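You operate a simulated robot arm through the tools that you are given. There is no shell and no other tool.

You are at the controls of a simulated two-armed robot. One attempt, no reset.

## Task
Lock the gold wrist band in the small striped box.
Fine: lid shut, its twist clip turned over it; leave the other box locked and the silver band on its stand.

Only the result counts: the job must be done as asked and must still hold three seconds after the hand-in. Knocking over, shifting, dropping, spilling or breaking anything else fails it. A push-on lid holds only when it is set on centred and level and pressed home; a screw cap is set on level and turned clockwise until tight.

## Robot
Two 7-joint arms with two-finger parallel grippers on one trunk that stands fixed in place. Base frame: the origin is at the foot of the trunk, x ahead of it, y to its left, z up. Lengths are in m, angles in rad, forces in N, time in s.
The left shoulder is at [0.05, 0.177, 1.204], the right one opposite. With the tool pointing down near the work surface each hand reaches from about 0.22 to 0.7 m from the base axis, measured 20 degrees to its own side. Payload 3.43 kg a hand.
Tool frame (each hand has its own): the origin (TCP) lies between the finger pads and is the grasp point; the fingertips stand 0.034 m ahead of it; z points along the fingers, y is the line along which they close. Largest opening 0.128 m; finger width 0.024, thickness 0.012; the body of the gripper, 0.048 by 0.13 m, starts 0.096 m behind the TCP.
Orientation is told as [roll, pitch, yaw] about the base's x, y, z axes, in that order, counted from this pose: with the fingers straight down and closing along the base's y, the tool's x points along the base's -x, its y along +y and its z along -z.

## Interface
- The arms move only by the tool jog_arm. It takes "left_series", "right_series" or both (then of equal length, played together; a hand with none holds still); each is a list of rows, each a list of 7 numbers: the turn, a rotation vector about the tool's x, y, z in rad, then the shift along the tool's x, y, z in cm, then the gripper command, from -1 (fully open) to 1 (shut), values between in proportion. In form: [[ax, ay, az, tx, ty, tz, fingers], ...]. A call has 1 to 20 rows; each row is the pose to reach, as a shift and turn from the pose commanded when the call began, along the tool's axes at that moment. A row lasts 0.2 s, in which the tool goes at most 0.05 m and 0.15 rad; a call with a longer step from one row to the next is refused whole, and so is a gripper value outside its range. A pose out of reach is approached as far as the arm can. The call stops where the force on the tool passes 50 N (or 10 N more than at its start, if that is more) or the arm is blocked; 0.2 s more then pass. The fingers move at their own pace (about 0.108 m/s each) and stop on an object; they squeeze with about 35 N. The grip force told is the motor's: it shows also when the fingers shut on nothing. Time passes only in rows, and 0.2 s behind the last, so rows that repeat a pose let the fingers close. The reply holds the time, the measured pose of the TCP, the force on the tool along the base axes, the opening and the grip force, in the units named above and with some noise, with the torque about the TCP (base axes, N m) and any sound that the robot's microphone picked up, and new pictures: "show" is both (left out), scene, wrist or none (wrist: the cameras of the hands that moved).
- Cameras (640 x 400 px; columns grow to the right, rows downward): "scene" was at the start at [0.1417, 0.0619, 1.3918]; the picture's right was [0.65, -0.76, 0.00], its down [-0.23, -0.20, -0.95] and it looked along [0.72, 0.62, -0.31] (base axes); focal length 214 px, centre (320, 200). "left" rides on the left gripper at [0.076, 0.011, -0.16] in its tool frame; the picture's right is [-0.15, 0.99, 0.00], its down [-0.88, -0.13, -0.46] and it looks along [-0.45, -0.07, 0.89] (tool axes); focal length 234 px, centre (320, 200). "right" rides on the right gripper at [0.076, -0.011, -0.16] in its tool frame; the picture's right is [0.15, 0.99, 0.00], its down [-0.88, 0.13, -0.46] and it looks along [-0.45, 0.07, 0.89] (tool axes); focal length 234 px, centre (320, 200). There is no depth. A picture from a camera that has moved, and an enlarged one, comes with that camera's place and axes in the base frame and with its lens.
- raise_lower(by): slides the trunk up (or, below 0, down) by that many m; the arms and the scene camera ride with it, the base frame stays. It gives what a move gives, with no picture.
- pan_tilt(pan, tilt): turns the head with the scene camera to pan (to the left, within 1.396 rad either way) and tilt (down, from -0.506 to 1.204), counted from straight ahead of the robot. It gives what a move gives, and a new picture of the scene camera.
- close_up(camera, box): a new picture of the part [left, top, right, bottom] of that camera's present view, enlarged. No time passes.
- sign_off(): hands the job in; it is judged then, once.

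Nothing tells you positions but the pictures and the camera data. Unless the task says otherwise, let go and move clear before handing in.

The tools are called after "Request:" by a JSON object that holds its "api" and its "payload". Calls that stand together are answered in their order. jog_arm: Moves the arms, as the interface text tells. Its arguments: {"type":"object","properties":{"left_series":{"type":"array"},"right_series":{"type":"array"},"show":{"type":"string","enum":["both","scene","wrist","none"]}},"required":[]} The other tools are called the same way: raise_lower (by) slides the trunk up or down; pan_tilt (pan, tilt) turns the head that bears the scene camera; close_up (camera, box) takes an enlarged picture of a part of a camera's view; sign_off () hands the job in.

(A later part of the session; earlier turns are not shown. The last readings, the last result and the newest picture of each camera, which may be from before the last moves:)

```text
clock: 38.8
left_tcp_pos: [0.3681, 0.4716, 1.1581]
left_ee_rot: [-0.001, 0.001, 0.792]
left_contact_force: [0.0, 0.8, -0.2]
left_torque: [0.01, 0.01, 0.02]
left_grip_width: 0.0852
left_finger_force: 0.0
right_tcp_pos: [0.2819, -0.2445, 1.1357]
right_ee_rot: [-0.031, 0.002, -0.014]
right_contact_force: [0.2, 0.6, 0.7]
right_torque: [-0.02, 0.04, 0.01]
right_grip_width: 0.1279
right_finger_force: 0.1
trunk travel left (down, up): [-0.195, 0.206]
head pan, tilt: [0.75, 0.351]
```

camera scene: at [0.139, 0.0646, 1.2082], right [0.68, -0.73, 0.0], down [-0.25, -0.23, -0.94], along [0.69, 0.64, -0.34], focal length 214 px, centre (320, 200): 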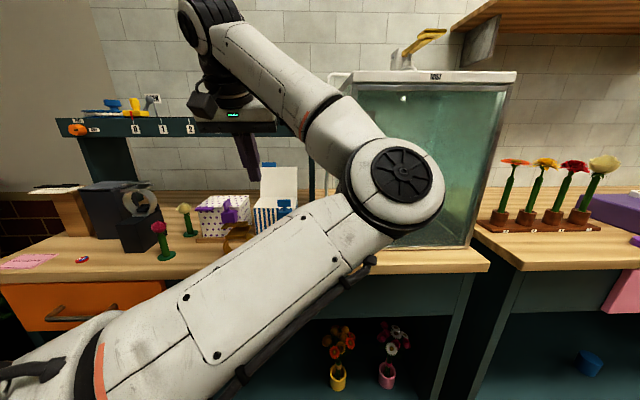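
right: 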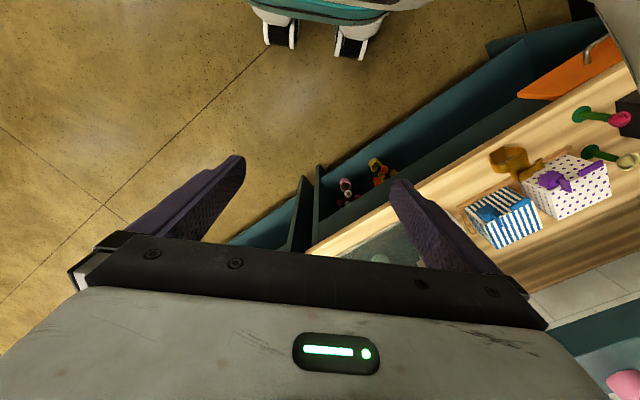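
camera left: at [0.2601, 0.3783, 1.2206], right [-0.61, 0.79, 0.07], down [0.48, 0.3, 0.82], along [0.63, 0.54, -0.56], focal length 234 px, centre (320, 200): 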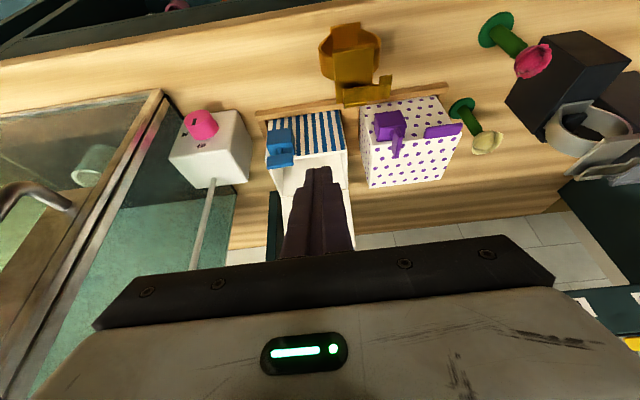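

Now turning a quarter turn clockwise while moving over the band.

Request:
{"api": "jog_arm", "payload": {"left_series": [[0, 0, 0.14, 0, 0.5, 0, -0.328], [0, 0, 0.28, 0, 1.0, 0, -0.328], [0, 0, 0.42, 0, 1.5, 0, -0.328], [0, 0, 0.56, 0, 2.0, 0, -0.328], [0, 0, 0.7, 0, 2.5, 0, -0.328], [0, 0, 0.84, 0, 3.0, 0, -0.328], [0, 0, 0.98, 0, 3.5, 0, -0.328], [0, 0, 1.12, 0, 4.0, 0, -0.328], [0, 0, 1.26, 0.1, 4.5, 0, -0.328], [0, 0, 1.4, 0.12, 4.73, 0, -0.328], [0, 0, 1.52, 0.12, 4.73, 0, -0.328], [0, 0, 1.577, 0.12, 4.73, 0, -0.328], [0, 0, 1.577, 0.12, 4.73, 0, -0.328]], "show": "both"}}

Request:
{"api": "close_up", "payload": {"camera": "left", "box": [220, 60, 420, 220]}}

```text
clock: 41.6
left_tcp_pos: [0.3347, 0.505, 1.1582]
left_ee_rot: [-0.001, -0.001, -0.787]
left_contact_force: [-0.4, -0.8, 0.2]
left_torque: [0.02, 0.02, -0.01]
left_grip_width: 0.0849
left_finger_force: 0.1
right_tcp_pos: [0.282, -0.2432, 1.1369]
right_ee_rot: [-0.029, 0.002, -0.015]
right_contact_force: [0.0, -0.1, 0.5]
right_torque: [-0.02, 0.03, -0.01]
right_grip_width: 0.1279
right_finger_force: 0.1
trunk travel left (down, up): [-0.195, 0.206]
head pan, tilt: [0.75, 0.351]
camera scene: at [0.139, 0.0646, 1.2082], right [0.68, -0.73, 0.0], down [-0.25, -0.23, -0.94], along [0.69, 0.64, -0.34], focal length 214 px, centre (320, 200)
camera left: at [0.289, 0.5668, 1.3171], right [0.8, 0.59, 0.0], down [0.53, -0.71, 0.46], along [0.27, -0.37, -0.89], focal length 234 px, centre (320, 200)
```

scene: 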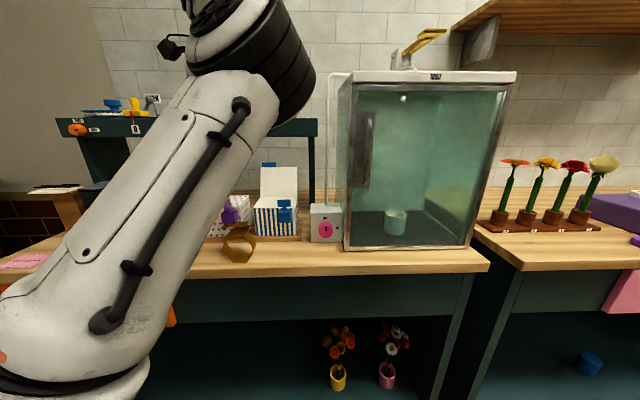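
left: 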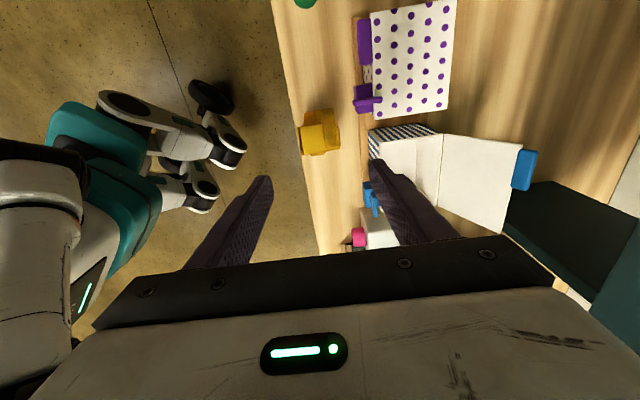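

```text
2.50 times, centred on (320, 140) of left
camera zoom: at [0.289, 0.5668, 1.3171], right [0.8, 0.59, 0.0], down [0.53, -0.71, 0.46], along [0.27, -0.37, -0.89], focal length 585 px, centre (320, 350)
```

zoom: 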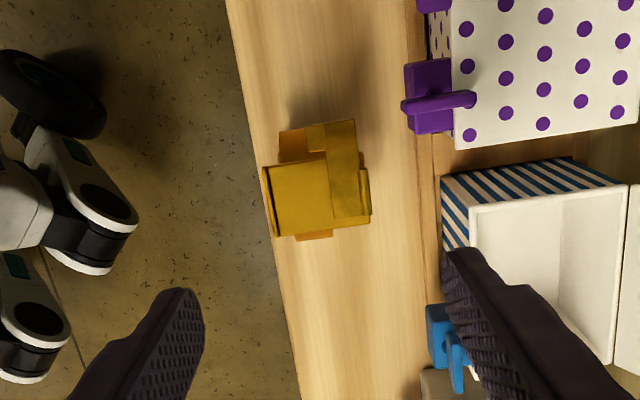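

The hand is well centred over the band's plate (plate spans −31 to +28 mm about the hand along the closing line). I'll lower so the fingertips reach just under the plate.

Request:
{"api": "jog_arm", "payload": {"left_series": [[0, 0, 0, 0, -0.1, 4, -0.328], [0, 0, 0, 0, -0.1, 8, -0.328], [0, 0, 0, 0, -0.1, 12, -0.328], [0, 0, 0, 0, -0.1, 15, -0.328], [0, 0, 0, 0, -0.1, 15, -0.328]], "show": "both"}}

Request:
{"api": "close_up", "payload": {"camera": "left", "box": [220, 80, 420, 220]}}

Request:
{"api": "close_up", "payload": {"camera": "scene", "box": [190, 160, 330, 275]}}

```text
clock: 42.8
left_tcp_pos: [0.3335, 0.5029, 1.0089]
left_ee_rot: [-0.001, -0.001, -0.785]
left_contact_force: [0.4, 0.5, 0.3]
left_torque: [-0.02, 0.02, -0.01]
left_grip_width: 0.0851
left_finger_force: 0.1
right_tcp_pos: [0.2813, -0.2429, 1.1372]
right_ee_rot: [-0.029, 0.002, -0.015]
right_contact_force: [-0.1, -0.1, 0.0]
right_torque: [-0.02, -0.01, 0.03]
right_grip_width: 0.1281
right_finger_force: 0.0
trunk travel left (down, up): [-0.195, 0.206]
head pan, tilt: [0.75, 0.351]
camera scene: at [0.139, 0.0646, 1.2082], right [0.68, -0.73, 0.0], down [-0.25, -0.23, -0.94], along [0.69, 0.64, -0.34], focal length 214 px, centre (320, 200)
camera left: at [0.2877, 0.5655, 1.1672], right [0.8, 0.6, 0.0], down [0.53, -0.71, 0.46], along [0.27, -0.37, -0.89], focal length 234 px, centre (320, 200)
```

scene: 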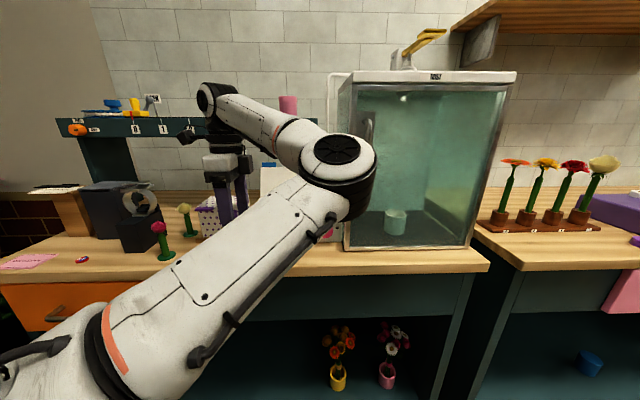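
left: 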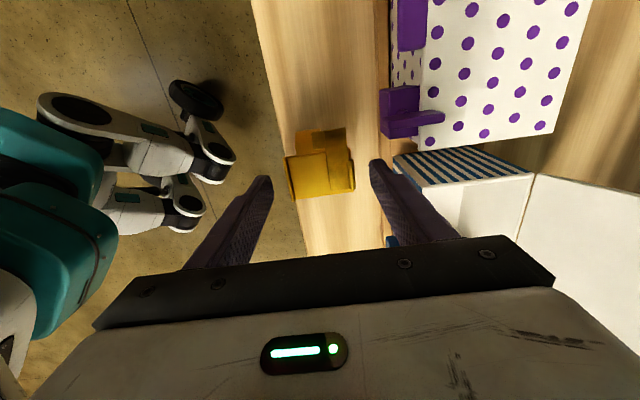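

```text
2.86 times, centred on (320, 150) of left
camera zoom: at [0.2877, 0.5655, 1.1672], right [0.8, 0.6, 0.0], down [0.53, -0.71, 0.46], along [0.27, -0.37, -0.89], focal length 669 px, centre (320, 343)
```

zoom: 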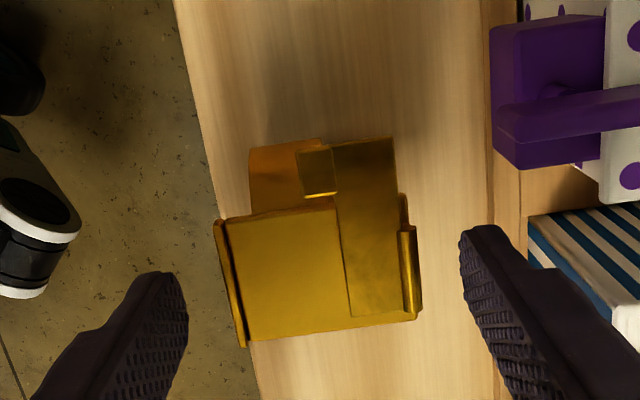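

```text
3.48 times, centred on (260, 218) of scene
camera zoom: at [0.139, 0.0646, 1.2082], right [0.68, -0.73, 0.0], down [-0.25, -0.23, -0.94], along [0.69, 0.64, -0.34], focal length 746 px, centre (529, 139)
```

zoom: 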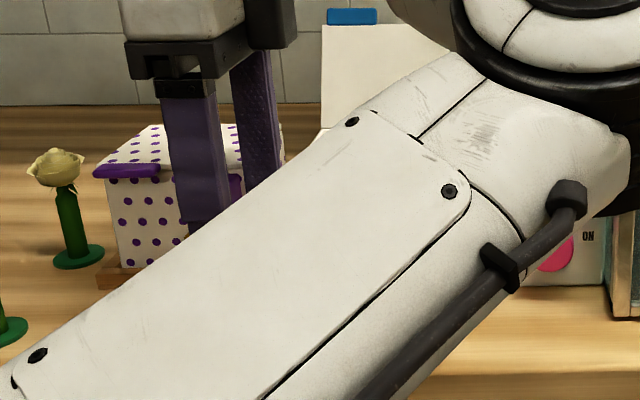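

Fingers bracket the plate evenly. I'll lower 2 cm more and close on it.

Request:
{"api": "jog_arm", "payload": {"left_series": [[0, 0, 0, 0, 0, 1, -0.328], [0, 0, 0, 0, 0, 2.0, -0.328], [0, 0, 0, 0, 0, 2.0, -0.1], [0, 0, 0, 0, 0, 2.0, 0.1], [0, 0, 0, 0, 0, 2.0, 0.3], [0, 0, 0, 0, 0, 2.0, 0.3]], "show": "wrist"}}

Request:
{"api": "close_up", "payload": {"camera": "left", "box": [240, 100, 400, 220]}}

```text
clock: 44.2
left_tcp_pos: [0.3342, 0.5039, 0.9871]
left_ee_rot: [-0.002, -0.002, -0.786]
left_contact_force: [-0.4, 1.0, 0.5]
left_torque: [0.01, 0.0, 0.0]
left_grip_width: 0.0581
left_finger_force: 35.1
right_tcp_pos: [0.2805, -0.2432, 1.1367]
right_ee_rot: [-0.029, 0.003, -0.014]
right_contact_force: [-0.9, -0.4, -0.2]
right_torque: [0.02, 0.01, 0.04]
right_grip_width: 0.1279
right_finger_force: 0.1
trunk travel left (down, up): [-0.195, 0.206]
head pan, tilt: [0.75, 0.351]
camera left: at [0.2878, 0.5658, 1.1466], right [0.8, 0.6, 0.0], down [0.53, -0.71, 0.46], along [0.27, -0.37, -0.89], focal length 234 px, centre (320, 200)
```

left: 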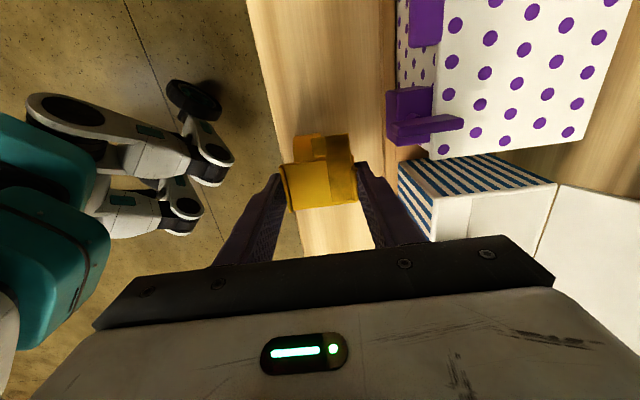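

```text
3.33 times, centred on (320, 160) of left
camera zoom: at [0.2878, 0.5658, 1.1466], right [0.8, 0.6, 0.0], down [0.53, -0.71, 0.46], along [0.27, -0.37, -0.89], focal length 781 px, centre (320, 333)
```

zoom: 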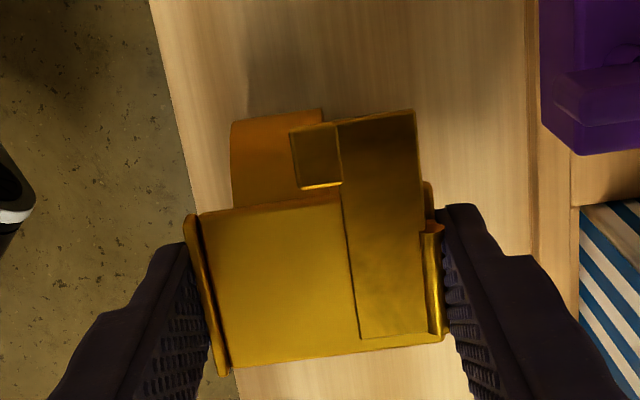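

The band is gripped (0.058 m wide). I'll lift it straight up well above the box rim height.

Request:
{"api": "jog_arm", "payload": {"left_series": [[0, 0, 0, 0, 0, -1, 0.6], [0, 0, 0, 0, 0, -4, 0.6], [0, 0, 0, 0, 0, -8, 0.6], [0, 0, 0, 0, 0, -12, 0.6], [0, 0, 0, 0, 0, -16, 0.6], [0, 0, 0, 0, 0, -16, 0.6]], "show": "both"}}

Request:
{"api": "close_up", "payload": {"camera": "left", "box": [340, 100, 540, 240]}}

Request:
{"api": "close_up", "payload": {"camera": "scene", "box": [240, 150, 320, 250]}}

```text
clock: 45.6
left_tcp_pos: [0.3368, 0.5037, 1.1476]
left_ee_rot: [-0.001, -0.001, -0.783]
left_contact_force: [0.0, 0.7, -0.7]
left_torque: [0.03, 0.0, 0.02]
left_grip_width: 0.0584
left_finger_force: 35.5
right_tcp_pos: [0.281, -0.2435, 1.1369]
right_ee_rot: [-0.027, 0.002, -0.014]
right_contact_force: [0.2, 0.5, 0.0]
right_torque: [0.02, 0.02, -0.01]
right_grip_width: 0.1282
right_finger_force: 0.0
trunk travel left (down, up): [-0.195, 0.206]
head pan, tilt: [0.75, 0.351]
camera scene: at [0.1391, 0.0647, 1.2081], right [0.68, -0.73, 0.0], down [-0.25, -0.23, -0.94], along [0.69, 0.64, -0.34], focal length 214 px, centre (320, 200)
camera left: at [0.2898, 0.5652, 1.3068], right [0.8, 0.6, 0.0], down [0.53, -0.71, 0.46], along [0.27, -0.37, -0.89], focal length 234 px, centre (320, 200)
```

scene: 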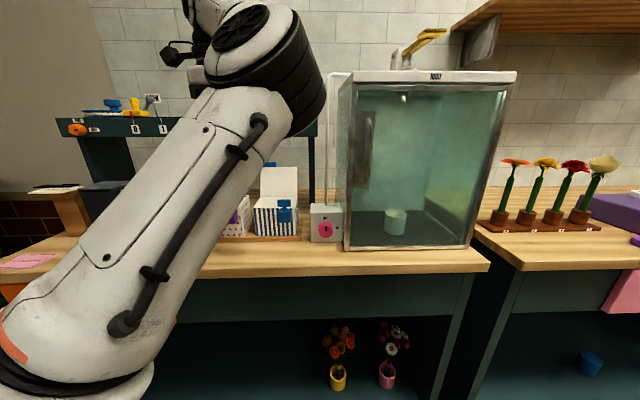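
left: 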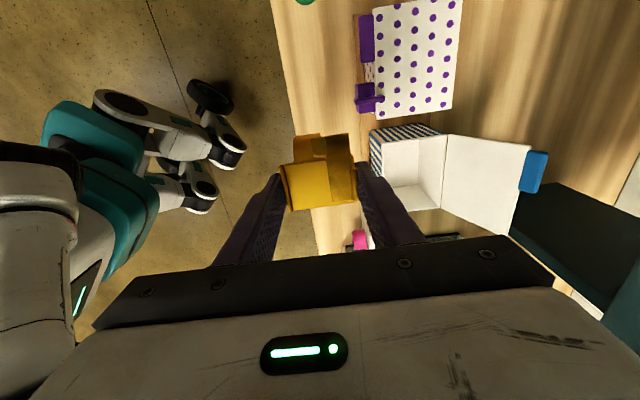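

```text
2.86 times, centred on (440, 170) of left
camera zoom: at [0.2898, 0.5652, 1.3068], right [0.8, 0.6, 0.0], down [0.53, -0.71, 0.46], along [0.27, -0.37, -0.89], focal length 669 px, centre (-23, 286)
```

zoom: 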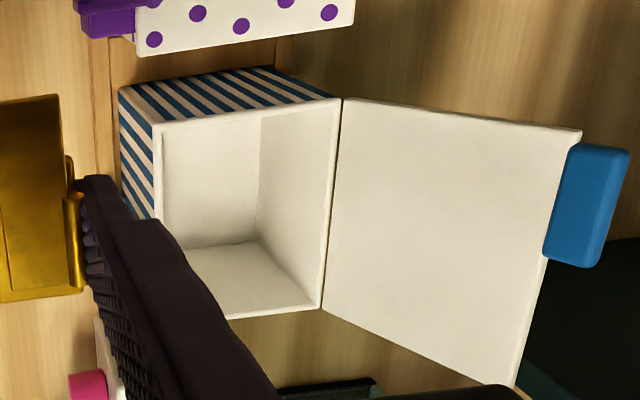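

```text
4.00 times, centred on (280, 200) of scene
camera zoom: at [0.1391, 0.0647, 1.2081], right [0.68, -0.73, 0.0], down [-0.25, -0.23, -0.94], along [0.69, 0.64, -0.34], focal length 858 px, centre (480, 200)
```

zoom: 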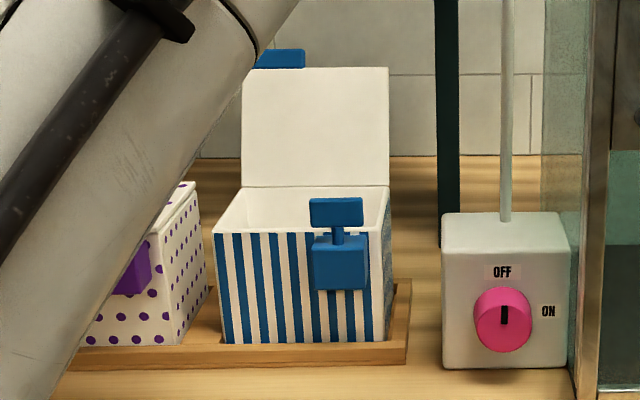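

The band is held and the open box is in full view. I need to know precisely whether the standing band (about 80 mm tall) fits under the lid, so I'll zoom on the box's inner back-right corner to measure its depth.

Request:
{"api": "close_up", "payload": {"camera": "left", "box": [405, 160, 455, 215]}}

Request:
{"api": "close_up", "payload": {"camera": "left", "box": [365, 120, 455, 180]}}

Request:
{"api": "close_up", "payload": {"camera": "scene", "box": [248, 188, 308, 248]}}

```text
7.27 times, centred on (430, 188) of left
camera zoom: at [0.2898, 0.5652, 1.3068], right [0.8, 0.6, 0.0], down [0.53, -0.71, 0.46], along [0.27, -0.37, -0.89], focal length 1703 px, centre (-480, 291)
```

zoom: 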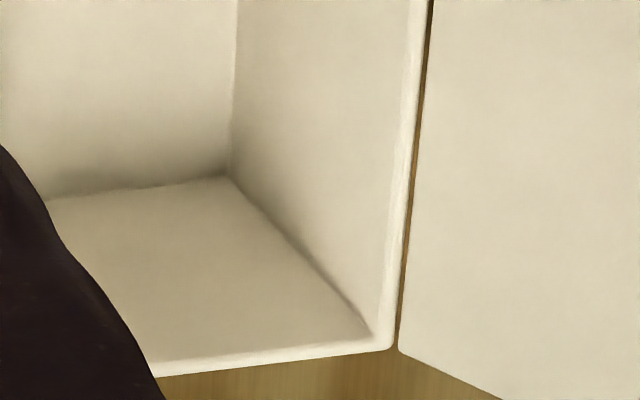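

```text
6.67 times, centred on (410, 150) of left
camera zoom: at [0.2898, 0.5652, 1.3068], right [0.8, 0.6, 0.0], down [0.53, -0.71, 0.46], along [0.27, -0.37, -0.89], focal length 1561 px, centre (-280, 533)
```

zoom: 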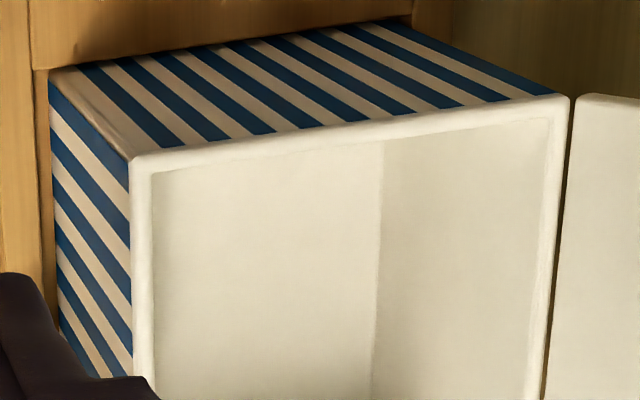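

```text
6.67 times, centred on (278, 218) of scene
camera zoom: at [0.1391, 0.0647, 1.2081], right [0.68, -0.73, 0.0], down [-0.25, -0.23, -0.94], along [0.69, 0.64, -0.34], focal length 1430 px, centre (600, 80)
```

zoom: 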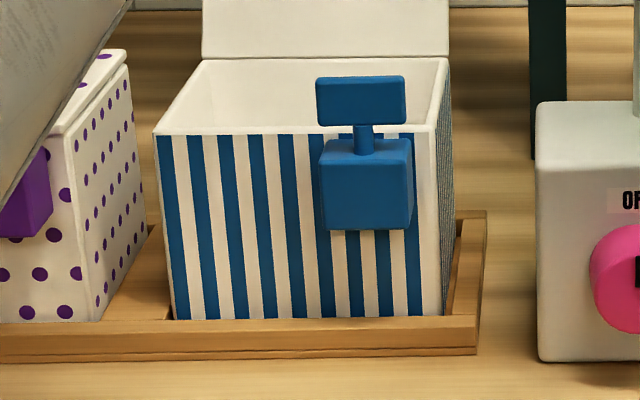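

The inner depth comes out at about 82–84 mm, so the standing band fits; but my present grip (82 mm across the fingers) is too wide for the 76 mm inner depth front-to-back. I'll set the band back down exactly where it was and re-grip it across the plate's sides.

Request:
{"api": "jog_arm", "payload": {"left_series": [[0, 0, 0, 0, 0, 4, 0.6], [0, 0, 0, 0, 0, 8, 0.6], [0, 0, 0, 0, 0, 12, 0.6], [0, 0, 0, 0, 0, 14, 0.6], [0, 0, 0, 0, 0, 15.2, 0.6], [0, 0, 0, 0, 0, 15.9, 0.6], [0, 0, 0, 0, 0, 15.9, 0.6]], "show": "none"}}

```text
clock: 47.2
left_tcp_pos: [0.3351, 0.5041, 0.9892]
left_ee_rot: [-0.004, -0.002, -0.784]
left_contact_force: [-1.0, -0.6, -0.2]
left_torque: [-0.02, 0.0, -0.01]
left_grip_width: 0.0583
left_finger_force: 35.2
right_tcp_pos: [0.2818, -0.2437, 1.1372]
right_ee_rot: [-0.03, 0.003, -0.014]
right_contact_force: [0.4, -0.9, -0.1]
right_torque: [-0.01, 0.01, -0.01]
right_grip_width: 0.1282
right_finger_force: 0.1
trunk travel left (down, up): [-0.195, 0.206]
head pan, tilt: [0.75, 0.351]
```

About 1–2 mm above the table; I'll touch down gently and release.

Request:
{"api": "jog_arm", "payload": {"left_series": [[0, 0, 0, 0, 0, 0.15, 0.6], [0, 0, 0, 0, 0, 0.15, 0.3], [0, 0, 0, 0, 0, 0.15, 0.05], [0, 0, 0, 0, 0, 0.15, -0.3], [0, 0, 0, 0, 0, 0.15, -0.328], [0, 0, 0, 0, 0, 0.15, -0.328]], "show": "wrist"}}

Request:
{"api": "close_up", "payload": {"camera": "left", "box": [240, 100, 400, 220]}}

```text
clock: 48.6
left_tcp_pos: [0.3352, 0.5048, 0.9879]
left_ee_rot: [-0.003, -0.003, -0.786]
left_contact_force: [1.3, -0.6, 0.2]
left_torque: [-0.03, -0.02, -0.01]
left_grip_width: 0.085
left_finger_force: 0.0
right_tcp_pos: [0.2811, -0.2445, 1.137]
right_ee_rot: [-0.031, 0.001, -0.013]
right_contact_force: [0.1, -0.5, -0.6]
right_torque: [0.01, 0.02, 0.02]
right_grip_width: 0.1278
right_finger_force: 0.0
trunk travel left (down, up): [-0.195, 0.206]
head pan, tilt: [0.75, 0.351]
camera left: at [0.2887, 0.5666, 1.1469], right [0.8, 0.6, 0.0], down [0.53, -0.71, 0.46], along [0.27, -0.37, -0.89], focal length 234 px, centre (320, 200)
```

left: 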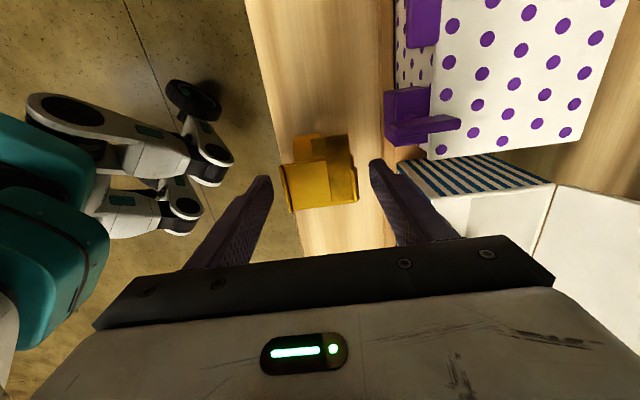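

```text
3.33 times, centred on (320, 160) of left
camera zoom: at [0.2887, 0.5666, 1.1469], right [0.8, 0.6, 0.0], down [0.53, -0.71, 0.46], along [0.27, -0.37, -0.89], focal length 781 px, centre (320, 333)
```

zoom: 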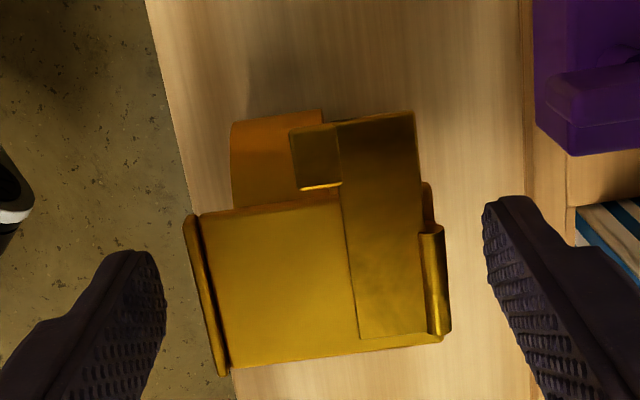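

The band stands again where it was. I'll rise, turn the hand back a quarter turn and line up over the front part of the plate to grip across its sides.

Request:
{"api": "jog_arm", "payload": {"left_series": [[0, 0, 0, 0, 0, -2, -0.328], [0, 0, 0, 0, 0, -6, -0.328], [0, 0, 0, 0, 0, -10, -0.328], [0, 0, -0.14, 0, -0.3, -12, -0.2], [0, 0, -0.28, 0, -0.6, -12, -0.17], [0, 0, -0.42, 0, -0.9, -12, -0.17], [0, 0, -0.56, 0, -1.2, -12, -0.17], [0, 0, -0.7, 0, -1.5, -12, -0.17], [0, 0, -0.84, 0.1, -1.77, -12, -0.17], [0, 0, -0.98, 0.13, -1.77, -12, -0.17], [0, 0, -1.12, 0.13, -1.77, -12, -0.17], [0, 0, -1.26, 0.13, -1.77, -12, -0.17], [0, 0, -1.4, 0.13, -1.77, -12, -0.17], [0, 0, -1.54, 0.13, -1.77, -12, -0.17], [0, 0, -1.571, 0.13, -1.77, -12, -0.17], [0, 0, -1.571, 0.13, -1.77, -12, -0.17]], "show": "both"}}

Request:
{"api": "close_up", "payload": {"camera": "left", "box": [240, 80, 400, 200]}}

```text
clock: 52.0
left_tcp_pos: [0.3198, 0.493, 1.1073]
left_ee_rot: [-0.003, 0.003, 0.787]
left_contact_force: [0.0, -0.2, 0.0]
left_torque: [0.02, 0.0, 0.01]
left_grip_width: 0.0751
left_finger_force: 0.0
right_tcp_pos: [0.2814, -0.2438, 1.1368]
right_ee_rot: [-0.028, 0.001, -0.014]
right_contact_force: [-0.1, -0.1, -0.8]
right_torque: [0.04, -0.03, -0.02]
right_grip_width: 0.128
right_finger_force: 0.0
trunk travel left (down, up): [-0.195, 0.206]
head pan, tilt: [0.75, 0.351]
camera scene: at [0.139, 0.0646, 1.2082], right [0.68, -0.73, 0.0], down [-0.25, -0.23, -0.94], along [0.69, 0.64, -0.34], focal length 214 px, centre (320, 200)
camera left: at [0.2586, 0.4472, 1.2668], right [-0.6, 0.8, 0.0], down [0.71, 0.53, 0.45], along [0.37, 0.27, -0.89], focal length 234 px, centre (320, 200)
```

scene: 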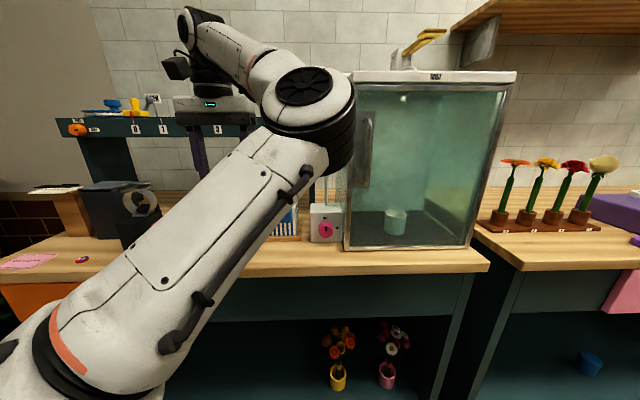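
left: 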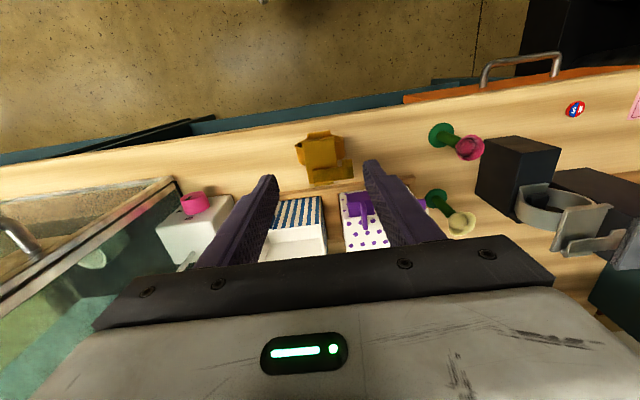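

```text
3.33 times, centred on (320, 140) of left
camera zoom: at [0.2586, 0.4472, 1.2668], right [-0.6, 0.8, 0.0], down [0.71, 0.53, 0.45], along [0.37, 0.27, -0.89], focal length 781 px, centre (320, 400)
```

zoom: 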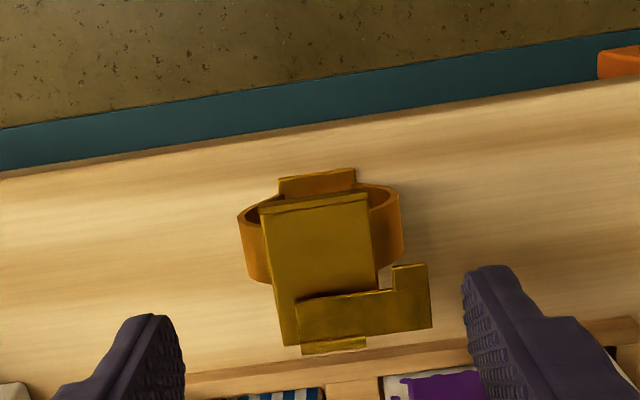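

Alignment is within a millimetre. I'll lower to the plate level with the fingers open on both sides of it.

Request:
{"api": "jog_arm", "payload": {"left_series": [[0, 0, 0, -0.1, -0.1, 3, -0.17], [0, 0, 0, -0.1, -0.1, 6, -0.17], [0, 0, 0, -0.1, -0.1, 8.5, -0.17], [0, 0, 0, -0.1, -0.1, 10.2, -0.17], [0, 0, 0, -0.1, -0.1, 10.2, -0.17]], "show": "wrist"}}

Request:
{"api": "close_up", "payload": {"camera": "left", "box": [240, 100, 400, 220]}}

```text
clock: 53.2
left_tcp_pos: [0.3227, 0.4932, 1.0071]
left_ee_rot: [-0.003, 0.002, 0.786]
left_contact_force: [-0.7, 0.3, 0.1]
left_torque: [-0.01, 0.0, 0.03]
left_grip_width: 0.0747
left_finger_force: 0.0
right_tcp_pos: [0.2805, -0.2437, 1.1371]
right_ee_rot: [-0.031, 0.002, -0.016]
right_contact_force: [-0.7, 0.6, -1.1]
right_torque: [0.0, 0.0, 0.01]
right_grip_width: 0.1279
right_finger_force: 0.1
trunk travel left (down, up): [-0.195, 0.206]
head pan, tilt: [0.75, 0.351]
camera left: at [0.2595, 0.4483, 1.1654], right [-0.6, 0.8, 0.0], down [0.71, 0.53, 0.46], along [0.37, 0.27, -0.89], focal length 234 px, centre (320, 200)
```

left: 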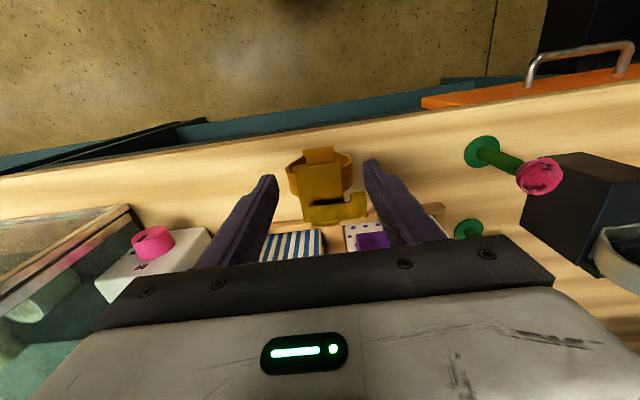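

```text
3.33 times, centred on (320, 160) of left
camera zoom: at [0.2595, 0.4483, 1.1654], right [-0.6, 0.8, 0.0], down [0.71, 0.53, 0.46], along [0.37, 0.27, -0.89], focal length 781 px, centre (320, 333)
```

zoom: 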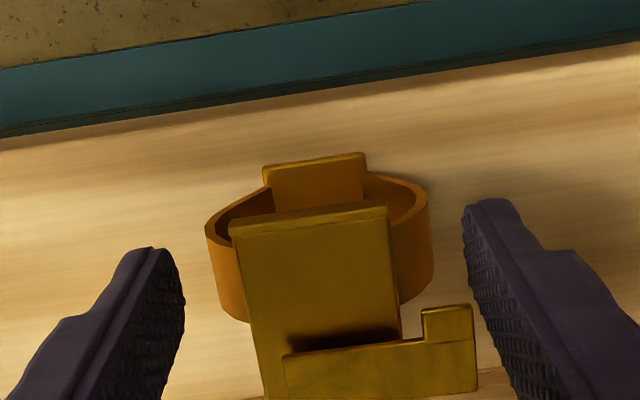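

Now the last 8.5 mm down, then close across the plate's sides.

Request:
{"api": "jog_arm", "payload": {"left_series": [[0, 0, 0, 0, 0, 0.5, -0.17], [0, 0, 0, 0, 0, 0.85, -0.17], [0, 0, 0, 0, 0, 0.85, 0.1], [0, 0, 0, 0, 0, 0.85, 0.3], [0, 0, 0, 0, 0, 0.85, 0.5], [0, 0, 0, 0, 0, 0.85, 0.6], [0, 0, 0, 0, 0, 0.85, 0.6]], "show": "wrist"}}

Request:
{"api": "close_up", "payload": {"camera": "left", "box": [240, 100, 400, 220]}}

```text
clock: 54.8
left_tcp_pos: [0.3222, 0.491, 0.9968]
left_ee_rot: [-0.001, 0.001, 0.786]
left_contact_force: [0.8, 0.0, 0.7]
left_torque: [0.08, -0.04, -0.04]
left_grip_width: 0.0412
left_finger_force: 34.8
right_tcp_pos: [0.2808, -0.2435, 1.1372]
right_ee_rot: [-0.029, 0.003, -0.013]
right_contact_force: [-1.2, -0.6, -0.3]
right_torque: [0.01, -0.03, -0.01]
right_grip_width: 0.1282
right_finger_force: 0.1
trunk travel left (down, up): [-0.195, 0.206]
head pan, tilt: [0.75, 0.351]
camera left: at [0.2598, 0.4473, 1.1564], right [-0.6, 0.8, 0.0], down [0.71, 0.53, 0.45], along [0.37, 0.27, -0.89], focal length 234 px, centre (320, 200)
```

left: 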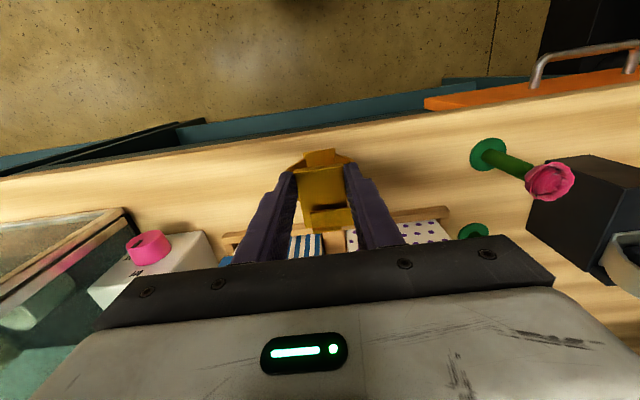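

```text
3.33 times, centred on (320, 160) of left
camera zoom: at [0.2598, 0.4473, 1.1564], right [-0.6, 0.8, 0.0], down [0.71, 0.53, 0.45], along [0.37, 0.27, -0.89], focal length 781 px, centre (320, 333)
```

zoom: 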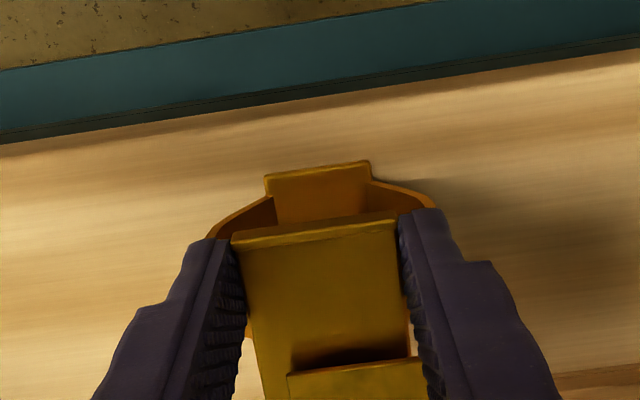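

Gripped across the plate (0.041 m). I'll lift a little and check that it hangs level.

Request:
{"api": "jog_arm", "payload": {"left_series": [[0, 0, 0, 0, 0, -0.7, 0.7], [0, 0, 0, 0, 0, -2, 0.7], [0, 0, 0, 0, 0, -3, 0.7], [0, 0, 0, 0, 0, -3, 0.7]], "show": "wrist"}}

Request:
{"api": "close_up", "payload": {"camera": "left", "box": [240, 100, 400, 220]}}

Request:
{"api": "close_up", "payload": {"camera": "scene", "box": [180, 150, 320, 260]}}

```text
clock: 55.8
left_tcp_pos: [0.3198, 0.4942, 1.0271]
left_ee_rot: [-0.002, 0.001, 0.785]
left_contact_force: [0.1, 0.5, 0.6]
left_torque: [-0.05, -0.01, 0.01]
left_grip_width: 0.0414
left_finger_force: 35.4
right_tcp_pos: [0.2809, -0.243, 1.1367]
right_ee_rot: [-0.03, 0.002, -0.013]
right_contact_force: [0.7, 0.5, 0.1]
right_torque: [-0.01, 0.0, -0.02]
right_grip_width: 0.128
right_finger_force: 0.0
trunk travel left (down, up): [-0.195, 0.206]
head pan, tilt: [0.75, 0.351]
camera left: at [0.2591, 0.4483, 1.1857], right [-0.6, 0.8, 0.0], down [0.71, 0.53, 0.45], along [0.37, 0.27, -0.89], focal length 234 px, centre (320, 200)
```

left: 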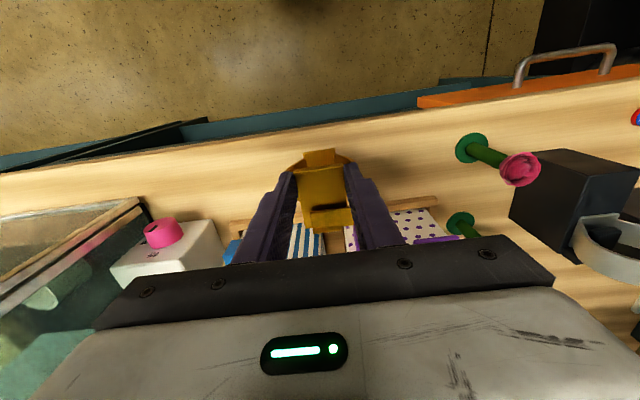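

```text
3.33 times, centred on (320, 160) of left
camera zoom: at [0.2591, 0.4483, 1.1857], right [-0.6, 0.8, 0.0], down [0.71, 0.53, 0.45], along [0.37, 0.27, -0.89], focal length 781 px, centre (320, 333)
```

zoom: 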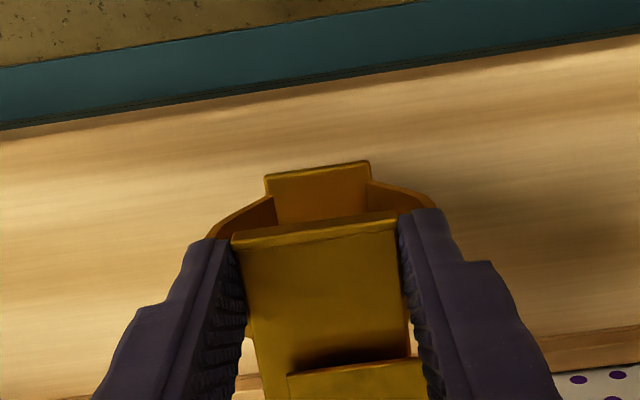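

```text
3.64 times, centred on (250, 205) of scene
camera zoom: at [0.139, 0.0647, 1.2082], right [0.68, -0.73, 0.0], down [-0.25, -0.23, -0.94], along [0.69, 0.64, -0.34], focal length 780 px, centre (574, 182)
```

zoom: 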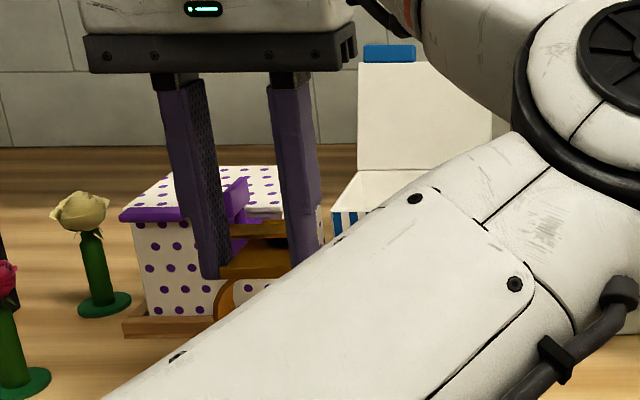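

The band hangs level in the grip. I'll raise it clear of the clip and box and carry it over the box's inner centre.

Request:
{"api": "jog_arm", "payload": {"left_series": [[0, 0, 0, 0, 0, -3, 0.7], [0, 0, 0, 0, 0, -7, 0.7], [0, 0, 0, 0, 0, -11, 0.7], [0, 0, 0, 0, 0, -12.5, 0.7], [0, 0, 0, -3, -1.7, -12.5, 0.7], [0, 0, 0, -6.2, -3.5, -12.5, 0.7], [0, 0, 0, -9.3, -5.2, -12.5, 0.7], [0, 0, 0, -12.33, -6.95, -12.5, 0.7], [0, 0, 0, -12.33, -6.95, -12.5, 0.7]], "show": "both"}}

Request:
{"api": "close_up", "payload": {"camera": "left", "box": [220, 80, 420, 220]}}

Request:
{"api": "close_up", "payload": {"camera": "scene", "box": [220, 100, 340, 250]}}

```text
clock: 57.8
left_tcp_pos: [0.4397, 0.5233, 1.1363]
left_ee_rot: [-0.001, 0.0, 0.785]
left_contact_force: [-0.7, -0.2, -0.4]
left_torque: [-0.02, -0.02, 0.01]
left_grip_width: 0.0411
left_finger_force: 34.7
left hand out of reach, approached as far as the arm can: row 8, 9
right_tcp_pos: [0.2808, -0.2442, 1.1368]
right_ee_rot: [-0.029, 0.002, -0.015]
right_contact_force: [0.6, 0.1, -0.3]
right_torque: [0.01, -0.04, -0.05]
right_grip_width: 0.1279
right_finger_force: 0.0
trunk travel left (down, up): [-0.195, 0.206]
head pan, tilt: [0.75, 0.351]
camera scene: at [0.139, 0.0646, 1.2082], right [0.68, -0.73, 0.0], down [-0.25, -0.23, -0.94], along [0.69, 0.64, -0.34], focal length 214 px, centre (320, 200)
camera left: at [0.3774, 0.4786, 1.2949], right [-0.6, 0.8, 0.0], down [0.71, 0.53, 0.46], along [0.37, 0.27, -0.89], focal length 234 px, centre (320, 200)
```

scene: 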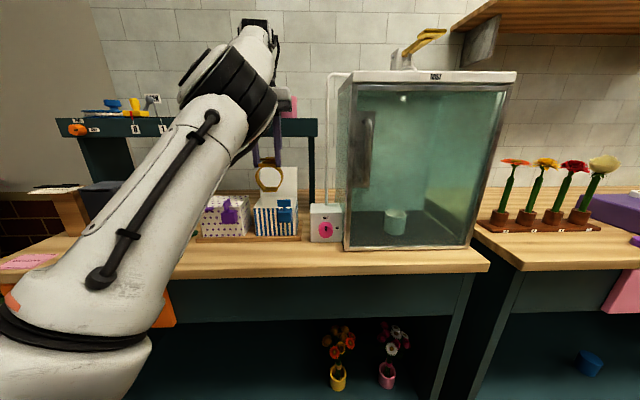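
left: 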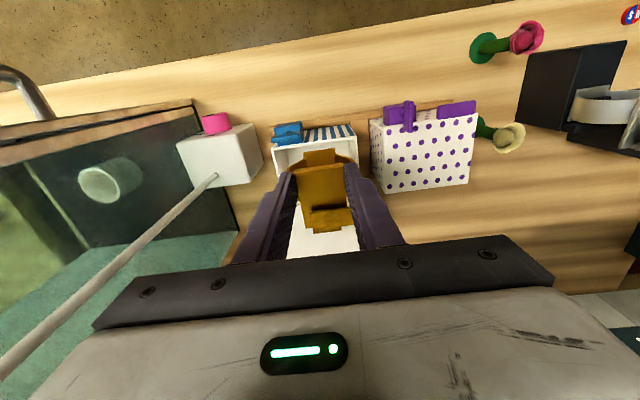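

```text
2.86 times, centred on (320, 150) of left
camera zoom: at [0.3774, 0.4786, 1.2949], right [-0.6, 0.8, 0.0], down [0.71, 0.53, 0.46], along [0.37, 0.27, -0.89], focal length 669 px, centre (320, 343)
```

zoom: 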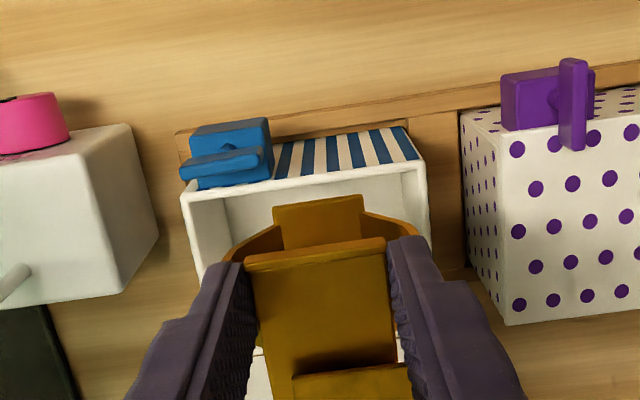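

```text
2.67 times, centred on (280, 175) of scene
camera zoom: at [0.139, 0.0646, 1.2082], right [0.68, -0.73, 0.0], down [-0.25, -0.23, -0.94], along [0.69, 0.64, -0.34], focal length 572 px, centre (427, 267)
```

zoom: 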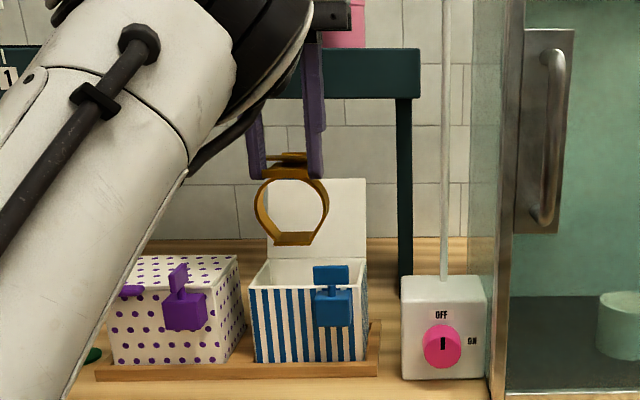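

The reach is short at this height with the trunk lowered; I'll raise the trunk by 0.12 m (the band only goes up), then come down over the box.

Request:
{"api": "raise_lower", "payload": {"by": 0.12}}

```text
clock: 59.3
left_tcp_pos: [0.4398, 0.5234, 1.2562]
left_ee_rot: [-0.002, 0.0, 0.786]
left_contact_force: [-0.8, -0.1, -0.9]
left_torque: [-0.02, 0.03, -0.01]
left_grip_width: 0.0413
left_finger_force: 34.6
right_tcp_pos: [0.282, -0.2446, 1.2572]
right_ee_rot: [-0.03, 0.002, -0.015]
right_contact_force: [-0.6, -0.1, -0.2]
right_torque: [0.01, 0.01, 0.0]
right_grip_width: 0.1281
right_finger_force: 0.1
trunk travel left (down, up): [-0.315, 0.086]
head pan, tilt: [0.75, 0.351]
```

Request:
{"api": "jog_arm", "payload": {"left_series": [[0, 0, 0, 0, 0, 3, 0.7], [0, 0, 0, 0, 0, 6, 0.7], [0, 0, 0, 0, 0, 9, 0.7], [0, 0, 0, 0, 0, 10, 0.7], [0, 0, 0, 0, 0, 10, 0.7]], "show": "both"}}

Request:
{"api": "close_up", "payload": {"camera": "left", "box": [220, 80, 420, 220]}}

Request:
{"api": "close_up", "payload": {"camera": "scene", "box": [220, 140, 340, 290]}}

```text
clock: 60.5
left_tcp_pos: [0.4373, 0.5238, 1.1559]
left_ee_rot: [-0.001, 0.001, 0.783]
left_contact_force: [0.0, 0.5, -0.9]
left_torque: [-0.02, 0.01, -0.01]
left_grip_width: 0.0412
left_finger_force: 35.5
right_tcp_pos: [0.2815, -0.2436, 1.2558]
right_ee_rot: [-0.029, 0.002, -0.014]
right_contact_force: [-0.7, 0.6, 0.2]
right_torque: [0.01, 0.01, 0.0]
right_grip_width: 0.1277
right_finger_force: 0.1
trunk travel left (down, up): [-0.315, 0.086]
head pan, tilt: [0.75, 0.351]
camera scene: at [0.1391, 0.0647, 1.3282], right [0.68, -0.73, 0.0], down [-0.25, -0.23, -0.94], along [0.69, 0.64, -0.34], focal length 214 px, centre (320, 200)
camera left: at [0.3762, 0.4785, 1.3146], right [-0.59, 0.8, 0.0], down [0.71, 0.53, 0.46], along [0.37, 0.27, -0.89], focal length 234 px, centre (320, 200)
```

scene: 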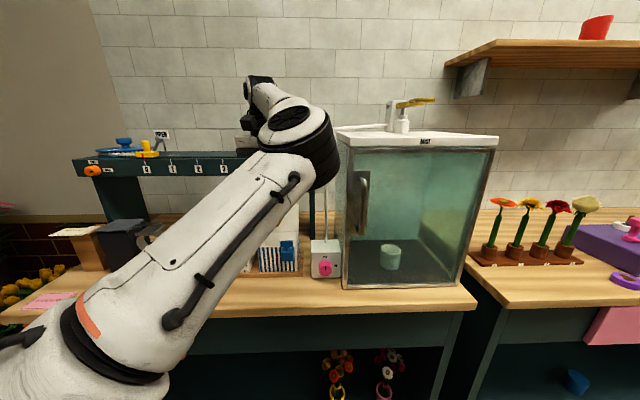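
left: 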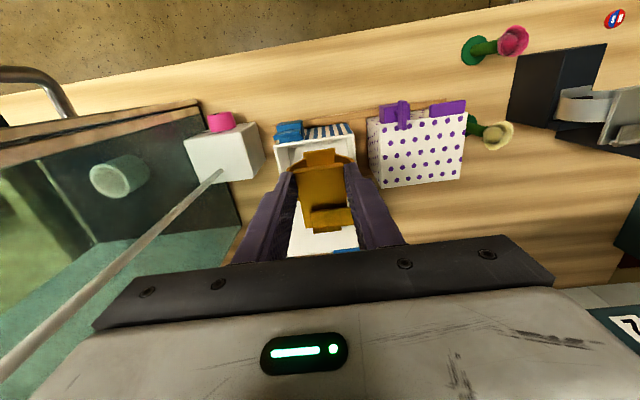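

```text
2.86 times, centred on (320, 150) of left
camera zoom: at [0.3762, 0.4785, 1.3146], right [-0.59, 0.8, 0.0], down [0.71, 0.53, 0.46], along [0.37, 0.27, -0.89], focal length 669 px, centre (320, 343)
```

zoom: 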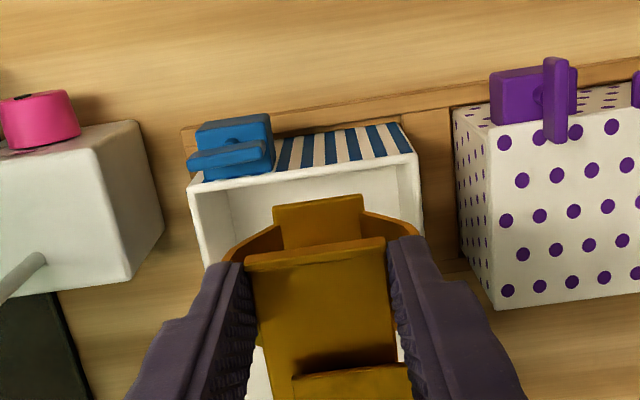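

```text
2.67 times, centred on (280, 215) of scene
camera zoom: at [0.1391, 0.0647, 1.3282], right [0.68, -0.73, 0.0], down [-0.25, -0.23, -0.94], along [0.69, 0.64, -0.34], focal length 572 px, centre (427, 160)
```

zoom: 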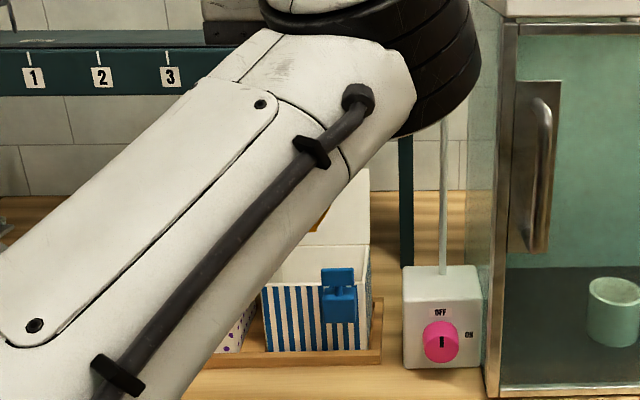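

The hand follows well now. I'll shift 20 mm inward and 9 mm right to centre the band over the box opening, then check.

Request:
{"api": "jog_arm", "payload": {"left_series": [[0, 0, 0, -1.0, -0.45, 0, 0.7], [0, 0, 0, -2.0, -0.9, 0, 0.7], [0, 0, 0, -2.0, -0.9, 2.0, 0.7], [0, 0, 0, -2.0, -0.9, 2.0, 0.7], [0, 0, 0, -2.0, -0.9, 2.0, 0.7]], "show": "wrist"}}

Request:
{"api": "close_up", "payload": {"camera": "left", "box": [240, 100, 400, 220]}}

```text
clock: 61.7
left_tcp_pos: [0.4587, 0.5331, 1.1354]
left_ee_rot: [-0.001, 0.0, 0.786]
left_contact_force: [-0.5, -0.9, -1.3]
left_torque: [-0.02, 0.0, 0.0]
left_grip_width: 0.0414
left_finger_force: 34.7
right_tcp_pos: [0.2808, -0.243, 1.2572]
right_ee_rot: [-0.03, 0.002, -0.014]
right_contact_force: [-0.2, -0.3, -0.6]
right_torque: [0.01, -0.02, -0.02]
right_grip_width: 0.128
right_finger_force: 0.0
trunk travel left (down, up): [-0.315, 0.086]
head pan, tilt: [0.75, 0.351]
camera left: at [0.397, 0.4875, 1.2945], right [-0.6, 0.8, 0.0], down [0.71, 0.53, 0.46], along [0.37, 0.27, -0.89], focal length 234 px, centre (320, 200)
```

left: 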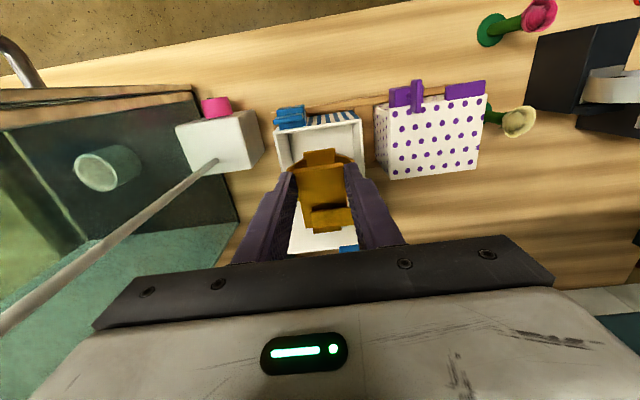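

```text
3.33 times, centred on (320, 160) of left
camera zoom: at [0.397, 0.4875, 1.2945], right [-0.6, 0.8, 0.0], down [0.71, 0.53, 0.46], along [0.37, 0.27, -0.89], focal length 781 px, centre (320, 333)
```

zoom: 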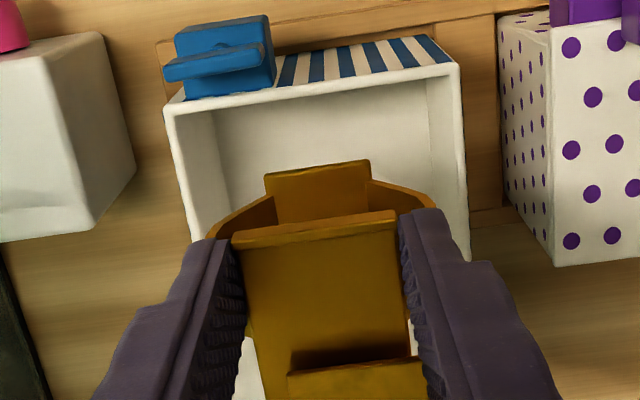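

The band is centred over the opening to within 2 mm. I'll lower it into the box, first to just above the floor.

Request:
{"api": "jog_arm", "payload": {"left_series": [[0, 0, 0, 0, -0.15, 2, 0.7], [0, 0, 0, 0, -0.15, 4, 0.7], [0, 0, 0, 0, -0.15, 6, 0.7], [0, 0, 0, 0, -0.15, 8, 0.7], [0, 0, 0, 0, -0.15, 9.5, 0.7], [0, 0, 0, 0, -0.15, 9.5, 0.7]], "show": "both"}}

Request:
{"api": "close_up", "payload": {"camera": "left", "box": [240, 100, 400, 220]}}

```text
clock: 63.1
left_tcp_pos: [0.4606, 0.5309, 1.0409]
left_ee_rot: [-0.003, 0.0, 0.783]
left_contact_force: [-0.6, 0.0, -1.2]
left_torque: [-0.01, -0.03, 0.0]
left_grip_width: 0.0414
left_finger_force: 35.0
right_tcp_pos: [0.2811, -0.2433, 1.2557]
right_ee_rot: [-0.03, 0.001, -0.013]
right_contact_force: [0.1, -0.7, 0.7]
right_torque: [0.01, -0.02, 0.01]
right_grip_width: 0.128
right_finger_force: 0.0
trunk travel left (down, up): [-0.315, 0.086]
head pan, tilt: [0.75, 0.351]
camera scene: at [0.139, 0.0646, 1.3282], right [0.68, -0.73, 0.0], down [-0.25, -0.23, -0.94], along [0.69, 0.64, -0.34], focal length 214 px, centre (320, 200)
camera left: at [0.3982, 0.4854, 1.2009], right [-0.59, 0.8, 0.0], down [0.71, 0.53, 0.46], along [0.37, 0.27, -0.89], focal length 234 px, centre (320, 200)
```

scene: 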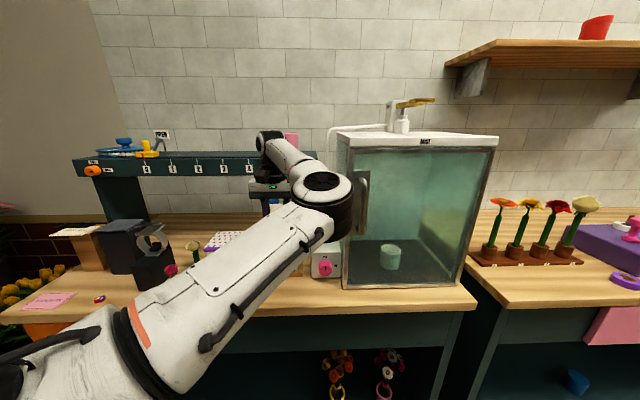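
left: 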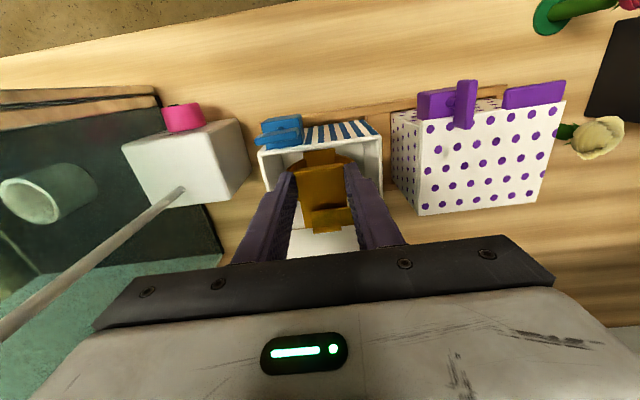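

```text
3.33 times, centred on (320, 160) of left
camera zoom: at [0.3982, 0.4854, 1.2009], right [-0.59, 0.8, 0.0], down [0.71, 0.53, 0.46], along [0.37, 0.27, -0.89], focal length 781 px, centre (320, 333)
```

zoom: 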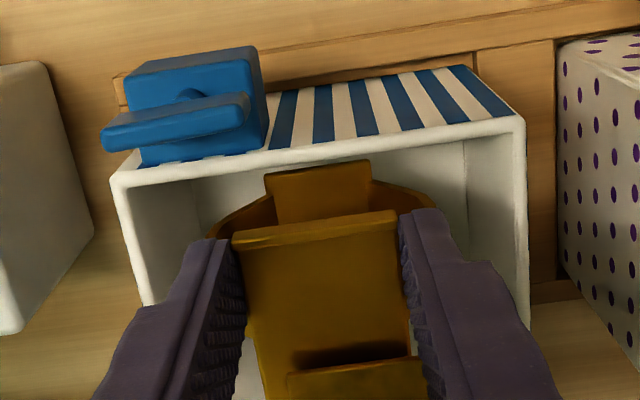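

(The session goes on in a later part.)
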